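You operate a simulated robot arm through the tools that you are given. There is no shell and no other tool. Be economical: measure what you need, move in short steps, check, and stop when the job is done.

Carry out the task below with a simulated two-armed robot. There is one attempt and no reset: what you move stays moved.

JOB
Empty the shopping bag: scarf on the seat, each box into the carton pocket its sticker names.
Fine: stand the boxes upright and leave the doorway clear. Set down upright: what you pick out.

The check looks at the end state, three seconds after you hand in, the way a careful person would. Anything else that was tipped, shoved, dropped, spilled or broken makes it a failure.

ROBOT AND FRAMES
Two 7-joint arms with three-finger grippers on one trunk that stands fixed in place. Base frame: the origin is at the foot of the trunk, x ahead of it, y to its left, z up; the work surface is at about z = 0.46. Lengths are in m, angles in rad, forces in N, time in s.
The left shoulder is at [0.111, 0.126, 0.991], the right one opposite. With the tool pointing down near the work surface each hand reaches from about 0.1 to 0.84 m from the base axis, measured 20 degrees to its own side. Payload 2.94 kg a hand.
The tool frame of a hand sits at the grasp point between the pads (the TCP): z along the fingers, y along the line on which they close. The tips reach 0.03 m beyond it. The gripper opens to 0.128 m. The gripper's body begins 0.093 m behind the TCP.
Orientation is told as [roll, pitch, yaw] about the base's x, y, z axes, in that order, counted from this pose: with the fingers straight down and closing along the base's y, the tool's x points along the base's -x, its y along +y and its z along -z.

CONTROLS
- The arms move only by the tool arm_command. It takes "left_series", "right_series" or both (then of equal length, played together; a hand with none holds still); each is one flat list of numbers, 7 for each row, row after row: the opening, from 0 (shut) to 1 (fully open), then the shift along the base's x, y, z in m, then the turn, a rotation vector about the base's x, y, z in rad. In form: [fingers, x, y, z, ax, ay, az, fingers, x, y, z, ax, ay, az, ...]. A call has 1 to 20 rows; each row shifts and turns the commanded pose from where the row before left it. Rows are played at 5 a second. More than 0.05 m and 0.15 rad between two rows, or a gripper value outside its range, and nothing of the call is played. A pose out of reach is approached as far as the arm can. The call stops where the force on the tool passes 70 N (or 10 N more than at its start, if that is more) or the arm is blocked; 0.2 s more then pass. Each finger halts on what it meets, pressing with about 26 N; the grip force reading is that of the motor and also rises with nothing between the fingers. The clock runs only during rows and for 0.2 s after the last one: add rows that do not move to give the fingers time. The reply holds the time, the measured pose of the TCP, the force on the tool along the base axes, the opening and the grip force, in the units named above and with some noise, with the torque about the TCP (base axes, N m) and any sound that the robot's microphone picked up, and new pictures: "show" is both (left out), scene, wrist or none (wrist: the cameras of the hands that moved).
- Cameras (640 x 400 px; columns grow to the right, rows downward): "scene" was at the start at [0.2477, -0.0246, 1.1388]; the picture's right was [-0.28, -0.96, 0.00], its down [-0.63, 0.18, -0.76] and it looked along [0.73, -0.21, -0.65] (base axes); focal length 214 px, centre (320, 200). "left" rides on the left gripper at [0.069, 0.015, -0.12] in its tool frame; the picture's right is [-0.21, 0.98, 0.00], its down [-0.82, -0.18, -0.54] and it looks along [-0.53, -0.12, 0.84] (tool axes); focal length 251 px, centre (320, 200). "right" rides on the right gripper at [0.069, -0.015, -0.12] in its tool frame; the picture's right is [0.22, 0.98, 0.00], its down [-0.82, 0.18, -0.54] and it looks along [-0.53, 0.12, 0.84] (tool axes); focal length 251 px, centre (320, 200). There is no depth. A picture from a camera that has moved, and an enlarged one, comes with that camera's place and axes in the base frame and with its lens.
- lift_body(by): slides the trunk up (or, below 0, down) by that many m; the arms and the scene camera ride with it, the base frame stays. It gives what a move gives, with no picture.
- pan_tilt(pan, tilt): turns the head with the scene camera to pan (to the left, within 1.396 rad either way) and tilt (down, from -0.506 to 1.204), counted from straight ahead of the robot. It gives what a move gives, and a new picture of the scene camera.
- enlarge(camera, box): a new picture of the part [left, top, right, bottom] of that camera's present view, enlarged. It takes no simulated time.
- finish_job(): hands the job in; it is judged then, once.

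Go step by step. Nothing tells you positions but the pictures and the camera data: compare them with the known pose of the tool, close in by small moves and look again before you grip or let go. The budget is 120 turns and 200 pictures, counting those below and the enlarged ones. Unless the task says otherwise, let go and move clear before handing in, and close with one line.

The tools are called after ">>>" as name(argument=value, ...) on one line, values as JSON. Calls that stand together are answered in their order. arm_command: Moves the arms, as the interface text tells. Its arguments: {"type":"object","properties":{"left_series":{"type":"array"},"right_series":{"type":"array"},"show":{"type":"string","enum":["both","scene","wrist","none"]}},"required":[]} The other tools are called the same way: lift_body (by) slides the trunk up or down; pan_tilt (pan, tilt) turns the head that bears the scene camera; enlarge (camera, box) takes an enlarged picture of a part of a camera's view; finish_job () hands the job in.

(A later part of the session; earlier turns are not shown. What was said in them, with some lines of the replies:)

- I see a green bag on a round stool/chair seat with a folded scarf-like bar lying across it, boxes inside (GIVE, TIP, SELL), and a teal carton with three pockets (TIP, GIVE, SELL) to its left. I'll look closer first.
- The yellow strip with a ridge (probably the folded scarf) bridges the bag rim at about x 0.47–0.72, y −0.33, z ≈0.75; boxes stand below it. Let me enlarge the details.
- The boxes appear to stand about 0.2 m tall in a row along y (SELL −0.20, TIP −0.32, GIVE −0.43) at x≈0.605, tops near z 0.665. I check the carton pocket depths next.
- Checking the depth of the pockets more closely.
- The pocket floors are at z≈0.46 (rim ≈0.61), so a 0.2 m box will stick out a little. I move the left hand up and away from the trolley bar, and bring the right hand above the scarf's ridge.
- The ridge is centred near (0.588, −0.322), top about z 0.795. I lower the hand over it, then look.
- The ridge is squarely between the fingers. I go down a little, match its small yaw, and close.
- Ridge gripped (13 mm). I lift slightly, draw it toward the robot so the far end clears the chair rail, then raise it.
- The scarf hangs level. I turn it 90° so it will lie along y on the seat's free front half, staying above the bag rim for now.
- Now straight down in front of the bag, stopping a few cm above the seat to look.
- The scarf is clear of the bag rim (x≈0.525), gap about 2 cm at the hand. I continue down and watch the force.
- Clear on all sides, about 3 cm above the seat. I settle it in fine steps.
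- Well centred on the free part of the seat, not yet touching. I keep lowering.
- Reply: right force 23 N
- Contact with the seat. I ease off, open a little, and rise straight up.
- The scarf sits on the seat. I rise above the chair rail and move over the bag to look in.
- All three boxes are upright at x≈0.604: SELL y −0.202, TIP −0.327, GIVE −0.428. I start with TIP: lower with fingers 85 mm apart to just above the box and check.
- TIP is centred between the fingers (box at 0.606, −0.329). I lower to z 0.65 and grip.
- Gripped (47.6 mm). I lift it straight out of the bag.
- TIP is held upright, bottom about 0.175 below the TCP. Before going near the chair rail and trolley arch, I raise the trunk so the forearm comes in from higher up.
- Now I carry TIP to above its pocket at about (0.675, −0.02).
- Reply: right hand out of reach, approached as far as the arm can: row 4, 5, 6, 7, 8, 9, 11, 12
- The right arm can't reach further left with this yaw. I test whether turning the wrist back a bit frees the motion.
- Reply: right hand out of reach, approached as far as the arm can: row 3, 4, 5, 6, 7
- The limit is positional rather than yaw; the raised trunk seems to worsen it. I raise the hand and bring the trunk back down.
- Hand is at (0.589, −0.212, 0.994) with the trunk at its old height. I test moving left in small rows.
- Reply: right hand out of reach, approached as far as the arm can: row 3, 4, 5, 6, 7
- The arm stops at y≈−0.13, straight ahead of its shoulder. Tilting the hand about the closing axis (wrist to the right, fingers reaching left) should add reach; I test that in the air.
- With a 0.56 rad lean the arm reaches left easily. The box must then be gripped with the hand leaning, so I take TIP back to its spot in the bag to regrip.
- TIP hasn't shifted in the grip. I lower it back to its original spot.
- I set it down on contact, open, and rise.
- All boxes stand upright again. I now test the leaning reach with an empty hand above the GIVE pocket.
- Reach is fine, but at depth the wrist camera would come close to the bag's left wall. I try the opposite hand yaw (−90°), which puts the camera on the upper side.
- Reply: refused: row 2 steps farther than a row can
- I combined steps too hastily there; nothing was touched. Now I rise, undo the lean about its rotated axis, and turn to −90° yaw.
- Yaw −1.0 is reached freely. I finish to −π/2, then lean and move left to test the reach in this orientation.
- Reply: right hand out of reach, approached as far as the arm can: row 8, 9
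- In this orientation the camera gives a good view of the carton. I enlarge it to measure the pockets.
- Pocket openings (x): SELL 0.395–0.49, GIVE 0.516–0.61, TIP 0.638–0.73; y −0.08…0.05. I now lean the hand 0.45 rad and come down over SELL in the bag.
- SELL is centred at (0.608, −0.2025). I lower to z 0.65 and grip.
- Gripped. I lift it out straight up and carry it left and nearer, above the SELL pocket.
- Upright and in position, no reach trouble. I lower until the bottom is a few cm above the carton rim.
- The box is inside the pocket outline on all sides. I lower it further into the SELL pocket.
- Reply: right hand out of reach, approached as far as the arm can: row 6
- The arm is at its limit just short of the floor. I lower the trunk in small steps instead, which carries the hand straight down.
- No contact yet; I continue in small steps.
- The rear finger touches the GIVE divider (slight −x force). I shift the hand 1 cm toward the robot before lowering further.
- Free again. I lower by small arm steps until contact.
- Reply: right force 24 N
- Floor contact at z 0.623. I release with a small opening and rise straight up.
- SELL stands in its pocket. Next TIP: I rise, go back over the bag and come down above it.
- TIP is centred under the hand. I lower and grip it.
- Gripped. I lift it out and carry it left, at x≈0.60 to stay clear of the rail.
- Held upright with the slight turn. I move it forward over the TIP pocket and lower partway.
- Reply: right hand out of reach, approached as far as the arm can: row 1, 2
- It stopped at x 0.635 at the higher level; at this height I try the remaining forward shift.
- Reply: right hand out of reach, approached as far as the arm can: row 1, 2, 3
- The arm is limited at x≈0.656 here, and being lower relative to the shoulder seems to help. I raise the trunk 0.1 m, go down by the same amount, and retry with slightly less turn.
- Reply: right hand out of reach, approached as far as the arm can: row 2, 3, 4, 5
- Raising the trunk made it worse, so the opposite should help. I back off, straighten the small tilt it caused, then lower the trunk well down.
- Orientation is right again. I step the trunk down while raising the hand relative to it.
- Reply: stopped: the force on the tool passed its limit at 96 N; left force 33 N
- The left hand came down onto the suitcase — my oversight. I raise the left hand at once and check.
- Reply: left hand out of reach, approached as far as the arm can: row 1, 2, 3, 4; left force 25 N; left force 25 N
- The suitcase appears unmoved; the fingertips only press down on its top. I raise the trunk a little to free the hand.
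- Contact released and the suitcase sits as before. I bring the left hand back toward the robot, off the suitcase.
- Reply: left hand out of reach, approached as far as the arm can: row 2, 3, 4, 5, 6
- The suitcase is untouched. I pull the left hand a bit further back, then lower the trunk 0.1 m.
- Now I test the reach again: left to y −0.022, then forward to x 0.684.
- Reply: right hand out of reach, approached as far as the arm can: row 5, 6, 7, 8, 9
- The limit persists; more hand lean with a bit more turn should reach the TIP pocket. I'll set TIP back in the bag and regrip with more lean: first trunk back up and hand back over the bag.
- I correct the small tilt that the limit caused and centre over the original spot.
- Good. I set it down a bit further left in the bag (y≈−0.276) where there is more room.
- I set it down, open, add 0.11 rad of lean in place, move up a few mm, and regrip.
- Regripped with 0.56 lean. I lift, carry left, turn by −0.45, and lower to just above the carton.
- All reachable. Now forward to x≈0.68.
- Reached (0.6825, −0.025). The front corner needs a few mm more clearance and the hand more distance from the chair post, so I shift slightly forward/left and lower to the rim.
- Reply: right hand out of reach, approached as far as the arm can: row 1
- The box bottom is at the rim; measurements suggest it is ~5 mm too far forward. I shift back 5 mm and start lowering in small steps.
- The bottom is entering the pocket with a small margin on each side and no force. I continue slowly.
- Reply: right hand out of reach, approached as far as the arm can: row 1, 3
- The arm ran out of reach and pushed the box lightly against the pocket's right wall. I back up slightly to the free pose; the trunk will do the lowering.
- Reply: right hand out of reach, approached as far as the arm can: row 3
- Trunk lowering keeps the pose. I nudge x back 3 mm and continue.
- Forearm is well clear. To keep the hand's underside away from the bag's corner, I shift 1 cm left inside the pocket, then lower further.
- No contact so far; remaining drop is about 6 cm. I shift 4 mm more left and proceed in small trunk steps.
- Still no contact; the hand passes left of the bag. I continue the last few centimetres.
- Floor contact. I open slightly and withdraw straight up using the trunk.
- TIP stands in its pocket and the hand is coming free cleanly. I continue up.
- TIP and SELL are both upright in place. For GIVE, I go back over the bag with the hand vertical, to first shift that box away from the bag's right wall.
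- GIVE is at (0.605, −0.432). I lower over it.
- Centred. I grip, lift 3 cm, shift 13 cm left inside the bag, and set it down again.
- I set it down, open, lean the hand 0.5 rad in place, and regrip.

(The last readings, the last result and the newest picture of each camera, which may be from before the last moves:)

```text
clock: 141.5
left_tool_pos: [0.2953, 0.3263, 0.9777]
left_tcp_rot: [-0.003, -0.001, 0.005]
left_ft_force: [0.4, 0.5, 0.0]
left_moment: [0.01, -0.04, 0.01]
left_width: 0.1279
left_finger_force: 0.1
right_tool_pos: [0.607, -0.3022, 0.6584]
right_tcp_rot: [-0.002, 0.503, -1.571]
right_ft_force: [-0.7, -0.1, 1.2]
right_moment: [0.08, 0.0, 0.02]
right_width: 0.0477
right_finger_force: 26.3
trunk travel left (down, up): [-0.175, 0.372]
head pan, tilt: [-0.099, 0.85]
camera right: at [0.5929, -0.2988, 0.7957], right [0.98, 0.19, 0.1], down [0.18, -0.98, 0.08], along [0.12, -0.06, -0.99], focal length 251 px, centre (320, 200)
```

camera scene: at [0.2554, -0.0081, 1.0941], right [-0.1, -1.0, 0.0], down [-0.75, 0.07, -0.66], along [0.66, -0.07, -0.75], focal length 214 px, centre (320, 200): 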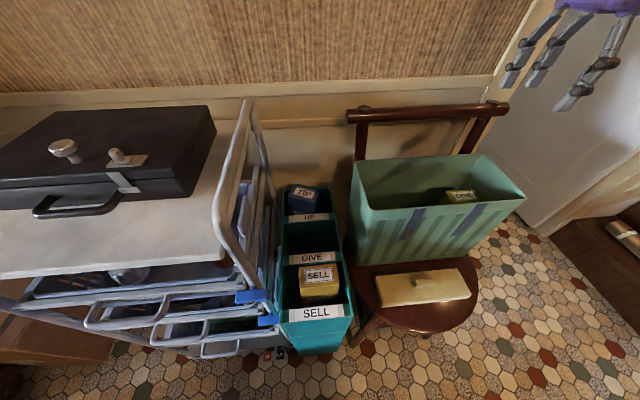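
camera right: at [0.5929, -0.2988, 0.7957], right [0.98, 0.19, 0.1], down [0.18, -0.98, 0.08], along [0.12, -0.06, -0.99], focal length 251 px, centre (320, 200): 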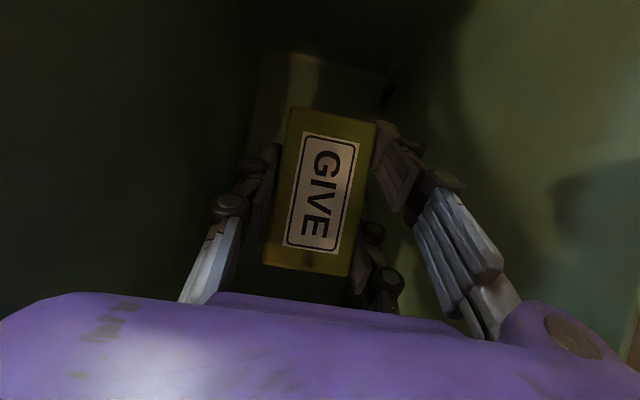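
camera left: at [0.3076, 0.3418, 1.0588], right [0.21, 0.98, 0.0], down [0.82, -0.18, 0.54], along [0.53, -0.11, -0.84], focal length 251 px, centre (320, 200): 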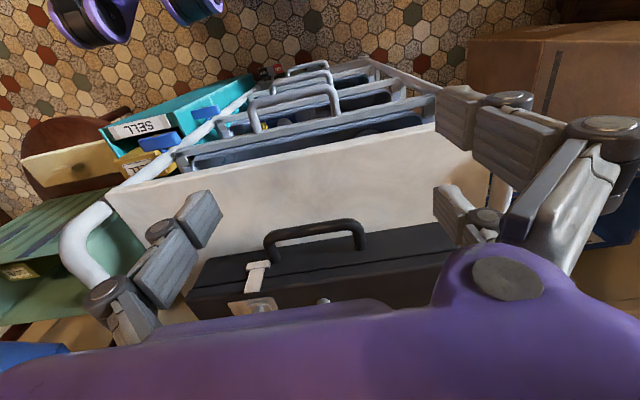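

Regripped. I lift it out and carry it to above the GIVE pocket (0.559, −0.01).

>>> arm_command(right_series=[0, 0, 0, 0.02, 0, 0, 0, 0, 0, 0, 0.04, 0, 0, 0, 0, 0, 0, 0.05, 0, 0, 0, 0, 0, 0, 0.05, 0, 0, 0, 0, 0, 0, 0.05, 0, 0, 0, 0, 0, 0, 0.05, 0, 0, 0, 0, 0, 0, 0.03, 0, 0, 0, 0, -0.008, 0.04, 0, 0, 0, 0, 0, -0.008, 0.045, 0, 0, 0, 0, 0, -0.008, 0.045, 0, 0, 0, 0, 0, -0.008, 0.045, 0, 0, 0, 0, 0, -0.008, 0.045, 0, 0, 0, 0, 0, -0.008, 0.045, 0, 0, 0, 0, 0, 0, 0.025, 0, 0, 0, 0, 0, 0, 0, -0.04, 0, 0, 0, 0, 0, 0, -0.04, 0, 0, 0, 0, 0, 0, -0.03, 0, 0, 0, 0, 0, 0, 0, 0, 0, 0])

>>> enlarge(camera="scene", box=[240, 100, 400, 330])

```text
clock: 145.3
left_tool_pos: [0.2958, 0.3264, 0.9784]
left_tcp_rot: [-0.001, 0.0, 0.007]
left_ft_force: [0.1, -0.1, 0.6]
left_moment: [0.01, -0.04, -0.01]
left_width: 0.1281
left_finger_force: 0.0
right_tool_pos: [0.5588, -0.0112, 0.8374]
right_tcp_rot: [-0.001, 0.502, -1.568]
right_ft_force: [0.4, -0.3, -3.3]
right_moment: [0.0, -0.01, 0.0]
right_width: 0.0474
right_finger_force: 25.9
trunk travel left (down, up): [-0.175, 0.372]
head pan, tilt: [-0.099, 0.85]
camera scene: at [0.2554, -0.0083, 1.0942], right [-0.1, -1.0, 0.0], down [-0.75, 0.07, -0.66], along [0.66, -0.07, -0.75], focal length 214 px, centre (320, 200)
camera right: at [0.5452, -0.0069, 0.9748], right [0.98, 0.19, 0.1], down [0.18, -0.98, 0.08], along [0.12, -0.06, -0.99], focal length 251 px, centre (320, 200)
```

scene: 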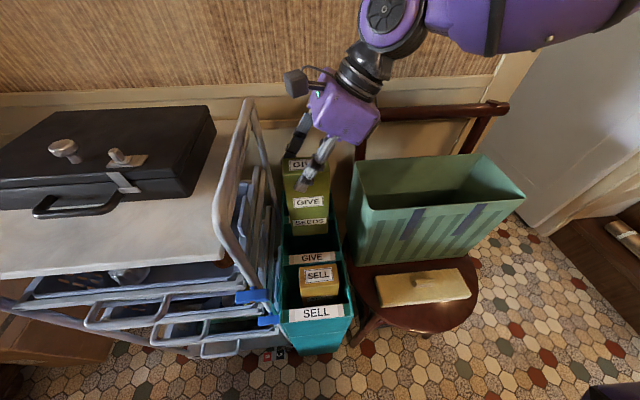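
right: 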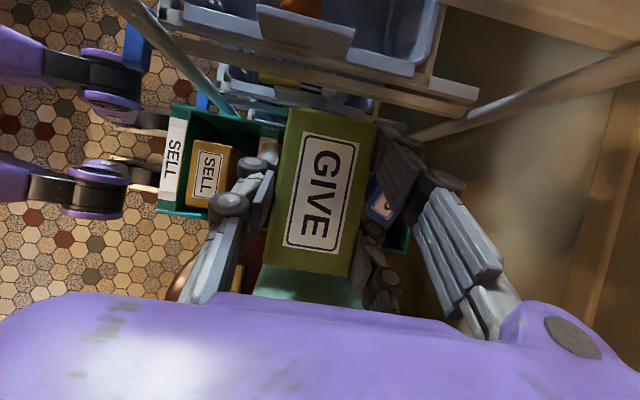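

```text
1.74 times, centred on (320, 215) of scene
camera zoom: at [0.2554, -0.0083, 1.0942], right [-0.1, -1.0, 0.0], down [-0.75, 0.07, -0.66], along [0.66, -0.07, -0.75], focal length 373 px, centre (320, 174)
```

zoom: 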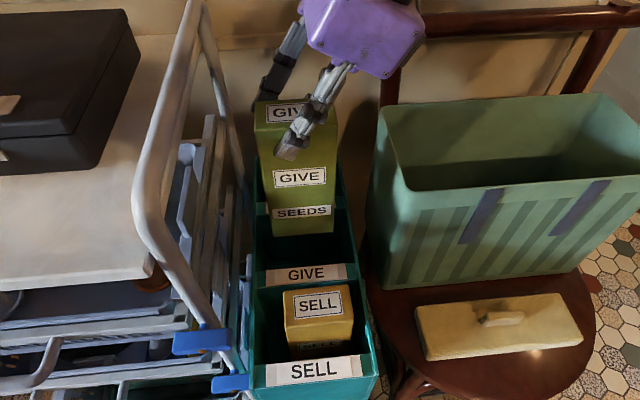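

Well aligned over the GIVE pocket, bag empty. I lower 5 cm with the arm to enter, then the trunk.

>>> arm_command(right_series=[0, 0, 0, -0.02, 0, 0, 0, 0, 0, 0, -0.02, 0, 0, 0, 0, 0, 0, -0.015, 0, 0, 0, 0, 0, 0, 0, 0, 0, 0], show="none")

>>> lift_body(by=-0.04)

>>> enlarge(camera="scene", box=[240, 100, 400, 330])

```text
clock: 146.3
left_tool_pos: [0.2958, 0.3271, 0.9779]
left_tcp_rot: [-0.003, -0.001, 0.006]
left_ft_force: [-0.6, -0.1, 0.5]
left_moment: [-0.01, -0.03, -0.01]
left_width: 0.1278
left_finger_force: 0.0
right_tool_pos: [0.5606, -0.012, 0.782]
right_tcp_rot: [0.0, 0.502, -1.568]
right_ft_force: [0.9, 0.1, -2.5]
right_moment: [-0.01, -0.01, -0.02]
right_width: 0.0475
right_finger_force: 25.8
trunk travel left (down, up): [-0.175, 0.372]
head pan, tilt: [-0.099, 0.85]
```

```text
clock: 147.2
left_tool_pos: [0.294, 0.3257, 0.9386]
left_tcp_rot: [-0.003, 0.001, 0.005]
left_ft_force: [0.1, 0.3, 0.0]
left_moment: [-0.01, -0.04, -0.04]
left_width: 0.128
left_finger_force: 0.0
right_tool_pos: [0.56, -0.0122, 0.743]
right_tcp_rot: [-0.001, 0.502, -1.568]
right_ft_force: [-0.3, 0.2, -1.3]
right_moment: [0.0, -0.03, 0.02]
right_width: 0.0473
right_finger_force: 25.3
trunk travel left (down, up): [-0.135, 0.412]
head pan, tilt: [-0.099, 0.85]
```

```text
1.74 times, centred on (320, 215) of scene
camera zoom: at [0.2714, -0.0084, 1.0471], right [-0.1, -1.0, 0.0], down [-0.75, 0.07, -0.66], along [0.66, -0.07, -0.75], focal length 373 px, centre (320, 174)
```

zoom: 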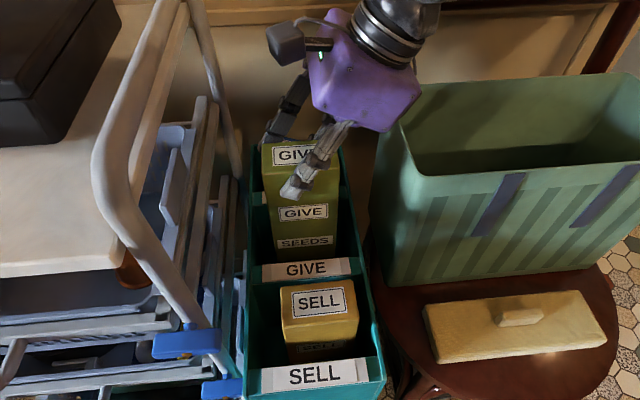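

It's going in without contact. I lower further by trunk in steps.

>>> lift_body(by=-0.035)

>>> lift_body(by=-0.03)

>>> lift_body(by=-0.02)

>>> enlarge(camera="scene", box=[240, 60, 440, 330])

```text
clock: 147.9
left_tool_pos: [0.2942, 0.3265, 0.9041]
left_tcp_rot: [-0.002, 0.0, 0.005]
left_ft_force: [-1.0, -0.2, 0.1]
left_moment: [-0.02, -0.06, 0.0]
left_width: 0.1282
left_finger_force: 0.1
right_tool_pos: [0.5597, -0.0117, 0.707]
right_tcp_rot: [0.0, 0.501, -1.569]
right_ft_force: [-0.5, -0.2, -2.5]
right_moment: [-0.01, -0.04, -0.03]
right_width: 0.0476
right_finger_force: 26.1
trunk travel left (down, up): [-0.1, 0.447]
head pan, tilt: [-0.099, 0.85]
```

```text
clock: 148.7
left_tool_pos: [0.295, 0.326, 0.8738]
left_tcp_rot: [0.0, 0.001, 0.006]
left_ft_force: [0.4, 0.4, 1.1]
left_moment: [-0.01, -0.04, 0.04]
left_width: 0.1282
left_finger_force: 0.1
right_tool_pos: [0.5593, -0.0126, 0.6771]
right_tcp_rot: [-0.002, 0.501, -1.57]
right_ft_force: [-0.3, 0.6, -1.4]
right_moment: [-0.02, -0.04, 0.03]
right_width: 0.0476
right_finger_force: 26.3
trunk travel left (down, up): [-0.07, 0.477]
head pan, tilt: [-0.099, 0.85]
```

```text
clock: 149.4
left_tool_pos: [0.2947, 0.3264, 0.853]
left_tcp_rot: [-0.002, 0.001, 0.006]
left_ft_force: [0.5, -0.3, 0.7]
left_moment: [0.03, -0.02, 0.0]
left_width: 0.1278
left_finger_force: 0.1
right_tool_pos: [0.5588, -0.0129, 0.6575]
right_tcp_rot: [0.0, 0.5, -1.57]
right_ft_force: [-0.5, 0.3, -2.6]
right_moment: [0.0, -0.02, -0.02]
right_width: 0.0478
right_finger_force: 25.5
trunk travel left (down, up): [-0.05, 0.497]
head pan, tilt: [-0.099, 0.85]
```

```text
1.48 times, centred on (340, 195) of scene
camera zoom: at [0.3027, -0.0084, 0.9536], right [-0.1, -1.0, 0.0], down [-0.75, 0.07, -0.66], along [0.66, -0.07, -0.75], focal length 318 px, centre (290, 207)
```

zoom: 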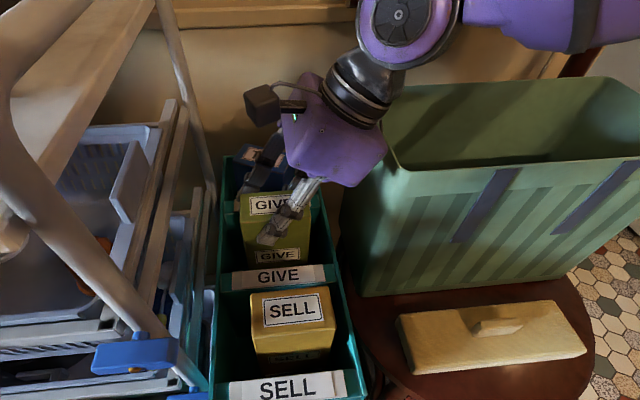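

About 3 cm remain. I lower the rest, watching the force.

>>> lift_body(by=-0.018)

>>> lift_body(by=-0.006)

>>> lift_body(by=-0.004)

```text
clock: 150.0
left_tool_pos: [0.294, 0.3265, 0.8356]
left_tcp_rot: [-0.003, 0.001, 0.005]
left_ft_force: [-0.4, 0.2, 0.0]
left_moment: [0.0, 0.0, 0.01]
left_width: 0.1282
left_finger_force: 0.1
right_tool_pos: [0.5592, -0.0115, 0.6397]
right_tcp_rot: [-0.002, 0.5, -1.571]
right_ft_force: [0.2, 0.7, -2.0]
right_moment: [0.02, -0.01, -0.02]
right_width: 0.0474
right_finger_force: 25.3
trunk travel left (down, up): [-0.032, 0.515]
head pan, tilt: [-0.099, 0.85]
```

```text
clock: 150.6
left_tool_pos: [0.2942, 0.3259, 0.8289]
left_tcp_rot: [-0.003, -0.001, 0.004]
left_ft_force: [0.3, 0.1, -0.4]
left_moment: [0.0, 0.0, 0.05]
left_width: 0.128
left_finger_force: 0.0
right_tool_pos: [0.5601, -0.0125, 0.6333]
right_tcp_rot: [-0.002, 0.502, -1.573]
right_ft_force: [0.0, -0.9, -2.1]
right_moment: [-0.01, 0.01, 0.0]
right_width: 0.0476
right_finger_force: 26.5
trunk travel left (down, up): [-0.026, 0.521]
head pan, tilt: [-0.099, 0.85]
```

```text
clock: 151.1
left_tool_pos: [0.2944, 0.3255, 0.8261]
left_tcp_rot: [-0.002, -0.003, 0.004]
left_ft_force: [0.1, -0.2, 0.1]
left_moment: [0.0, -0.01, 0.01]
left_width: 0.128
left_finger_force: 0.0
right_tool_pos: [0.5601, -0.0112, 0.632]
right_tcp_rot: [0.003, 0.503, -1.57]
right_ft_force: [-4.1, -5.1, 19.5]
right_moment: [-0.21, 0.11, 0.03]
right_width: 0.0475
right_finger_force: 25.8
trunk travel left (down, up): [-0.022, 0.525]
head pan, tilt: [-0.099, 0.85]
```

Floor contact. I release with a small opening and withdraw upward by trunk.

>>> arm_command(right_series=[0.3, 0, 0, 0, 0, 0, 0, 0.46, 0, 0, 0, 0, 0, 0, 0.48, 0, 0, 0, 0, 0, 0, 0.48, 0, 0, 0, 0, 0, 0], show="wrist")

>>> lift_body(by=0.04)

>>> lift_body(by=0.1)

```text
clock: 152.1
left_tool_pos: [0.2956, 0.3258, 0.8264]
left_tcp_rot: [-0.003, 0.0, 0.007]
left_ft_force: [-0.2, -0.5, -0.5]
left_moment: [0.0, 0.01, 0.0]
left_width: 0.1282
left_finger_force: 0.1
right_tool_pos: [0.5587, -0.0114, 0.6298]
right_tcp_rot: [-0.002, 0.501, -1.57]
right_ft_force: [0.6, -1.5, -0.4]
right_moment: [0.02, -0.03, 0.05]
right_width: 0.0618
right_finger_force: 0.1
trunk travel left (down, up): [-0.022, 0.525]
head pan, tilt: [-0.099, 0.85]
camera right: at [0.5452, -0.0087, 0.7673], right [0.98, 0.19, 0.1], down [0.18, -0.98, 0.08], along [0.11, -0.06, -0.99], focal length 251 px, centre (320, 200)
```

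right: 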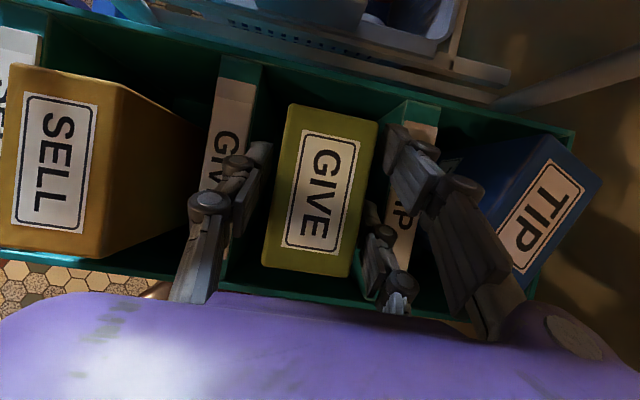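

```text
clock: 152.9
left_tool_pos: [0.2952, 0.3261, 0.8646]
left_tcp_rot: [-0.001, 0.0, 0.006]
left_ft_force: [-0.1, 0.3, 0.4]
left_moment: [-0.03, 0.02, 0.01]
left_width: 0.1278
left_finger_force: 0.1
right_tool_pos: [0.5597, -0.0124, 0.6683]
right_tcp_rot: [-0.003, 0.501, -1.572]
right_ft_force: [-0.1, 0.5, 1.0]
right_moment: [0.01, -0.01, 0.01]
right_width: 0.0611
right_finger_force: 0.0
trunk travel left (down, up): [-0.062, 0.485]
head pan, tilt: [-0.099, 0.85]
```

```text
clock: 154.2
left_tool_pos: [0.2959, 0.3273, 0.9639]
left_tcp_rot: [-0.002, 0.002, 0.007]
left_ft_force: [-0.5, 0.1, -0.9]
left_moment: [-0.01, 0.02, 0.02]
left_width: 0.1282
left_finger_force: 0.0
right_tool_pos: [0.5582, -0.0119, 0.768]
right_tcp_rot: [-0.004, 0.499, -1.572]
right_ft_force: [0.6, -0.6, -0.1]
right_moment: [0.01, -0.01, 0.03]
right_width: 0.0616
right_finger_force: 0.1
trunk travel left (down, up): [-0.162, 0.385]
head pan, tilt: [-0.099, 0.85]
```

All three boxes are in their pockets. I raise the hand and move it clear, then inspect everything.

>>> arm_command(right_series=[0.48, 0, 0, 0.04, 0, 0, 0, 0.48, 0, 0, 0.04, 0, 0, 0, 0.48, 0, -0.01, 0.04, 0, 0, 0, 0.48, -0.02, -0.03, 0.03, -0.125, 0, 0, 0.48, -0.02, -0.04, 0.02, -0.125, 0, 0, 0.48, -0.02, -0.04, 0.02, -0.125, 0, 0, 0.48, -0.03, -0.04, 0, -0.125, 0, 0, 0.48, -0.02, -0.04, 0, 0, 0, 0, 0.48, 0, -0.04, 0, 0, 0, 0, 0.48, 0, -0.04, 0, 0, 0, 0, 0.48, 0, -0.04, 0, 0, 0, 0, 0.48, 0, 0, 0, 0, 0, 0])

>>> enlarge(camera="scene", box=[250, 150, 400, 350])

>>> enlarge(camera="scene", box=[330, 90, 540, 330])

```text
clock: 156.8
left_tool_pos: [0.2942, 0.3256, 0.9657]
left_tcp_rot: [-0.001, 0.001, 0.005]
left_ft_force: [0.0, -0.4, 0.5]
left_moment: [0.01, -0.02, -0.02]
left_width: 0.1279
left_finger_force: 0.0
right_tool_pos: [0.4495, -0.3268, 0.96]
right_tcp_rot: [-0.001, 0.0, -1.572]
right_ft_force: [-0.7, 0.5, 0.5]
right_moment: [-0.03, -0.01, -0.02]
right_width: 0.0614
right_finger_force: 0.0
right hand out of reach, approached as far as the arm can: row 11
trunk travel left (down, up): [-0.162, 0.385]
head pan, tilt: [-0.099, 0.85]
camera scene: at [0.2606, -0.0084, 1.079], right [-0.1, -1.0, 0.0], down [-0.75, 0.07, -0.66], along [0.66, -0.07, -0.75], focal length 214 px, centre (320, 200)
camera right: at [0.436, -0.258, 1.0804], right [0.98, 0.21, 0.0], down [0.18, -0.82, 0.54], along [0.11, -0.53, -0.84], focal length 251 px, centre (320, 200)
```

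scene: 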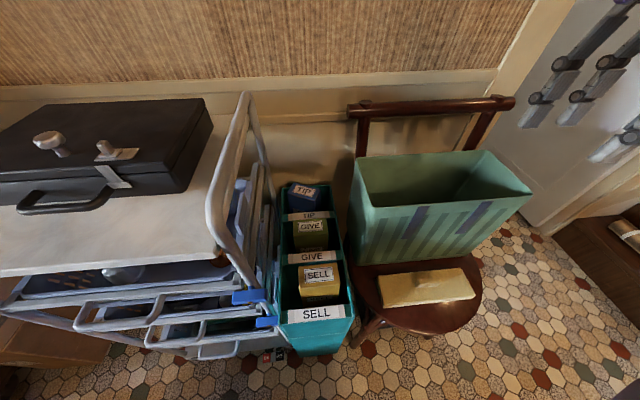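
right: 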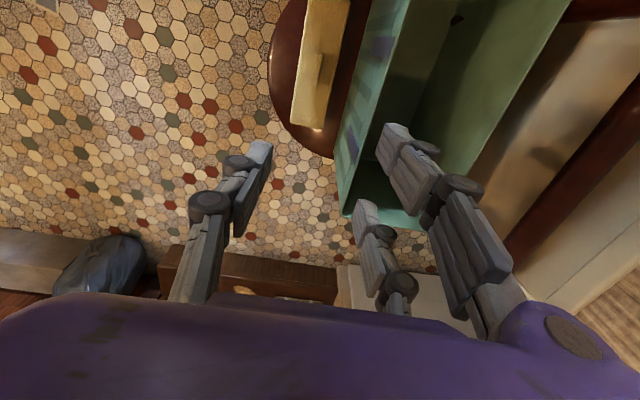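

```text
2.00 times, centred on (325, 250) of scene
camera zoom: at [0.2606, -0.0084, 1.079], right [-0.1, -1.0, 0.0], down [-0.75, 0.07, -0.66], along [0.66, -0.07, -0.75], focal length 429 px, centre (310, 100)
```

zoom: 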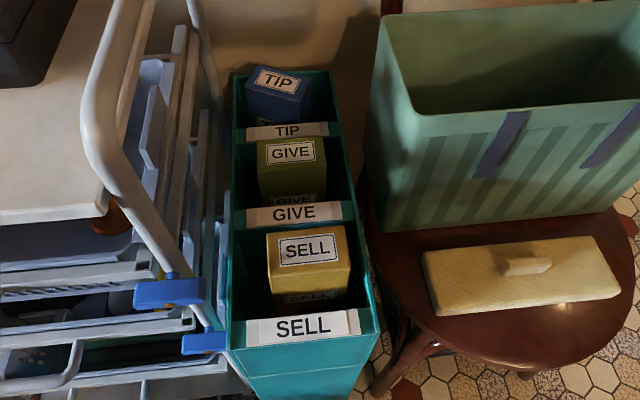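

```text
1.67 times, centred on (435, 210) of scene
camera zoom: at [0.2606, -0.0084, 1.079], right [-0.1, -1.0, 0.0], down [-0.75, 0.07, -0.66], along [0.66, -0.07, -0.75], focal length 358 px, centre (128, 183)
```

zoom: 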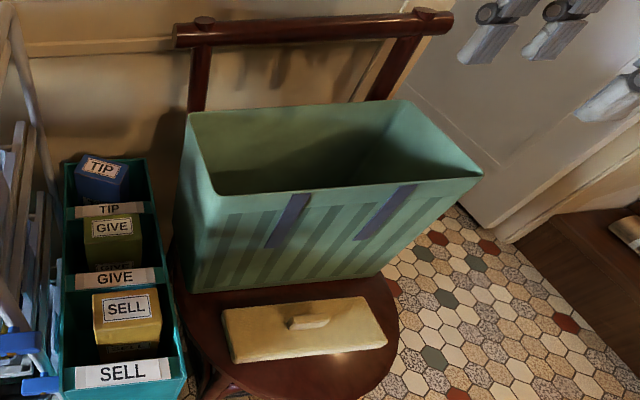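

The bag is empty, the scarf lies ridge-up on the seat, and all three boxes stand upright in their labelled pockets. The hands are clear, nothing stands in the doorway, and the suitcase looks unmoved. I hand in.

>>> finish_job()

```text
The job is handed in.
```

I emptied the bag and handed the job in: the scarf lies on the seat, the TIP, GIVE and SELL boxes stand upright in their pockets, and the doorway is clear. While I was lowering the trunk, the left hand pressed down on the suitcase on the trolley (96 N), but it looks unmoved and undamaged in the pictures.
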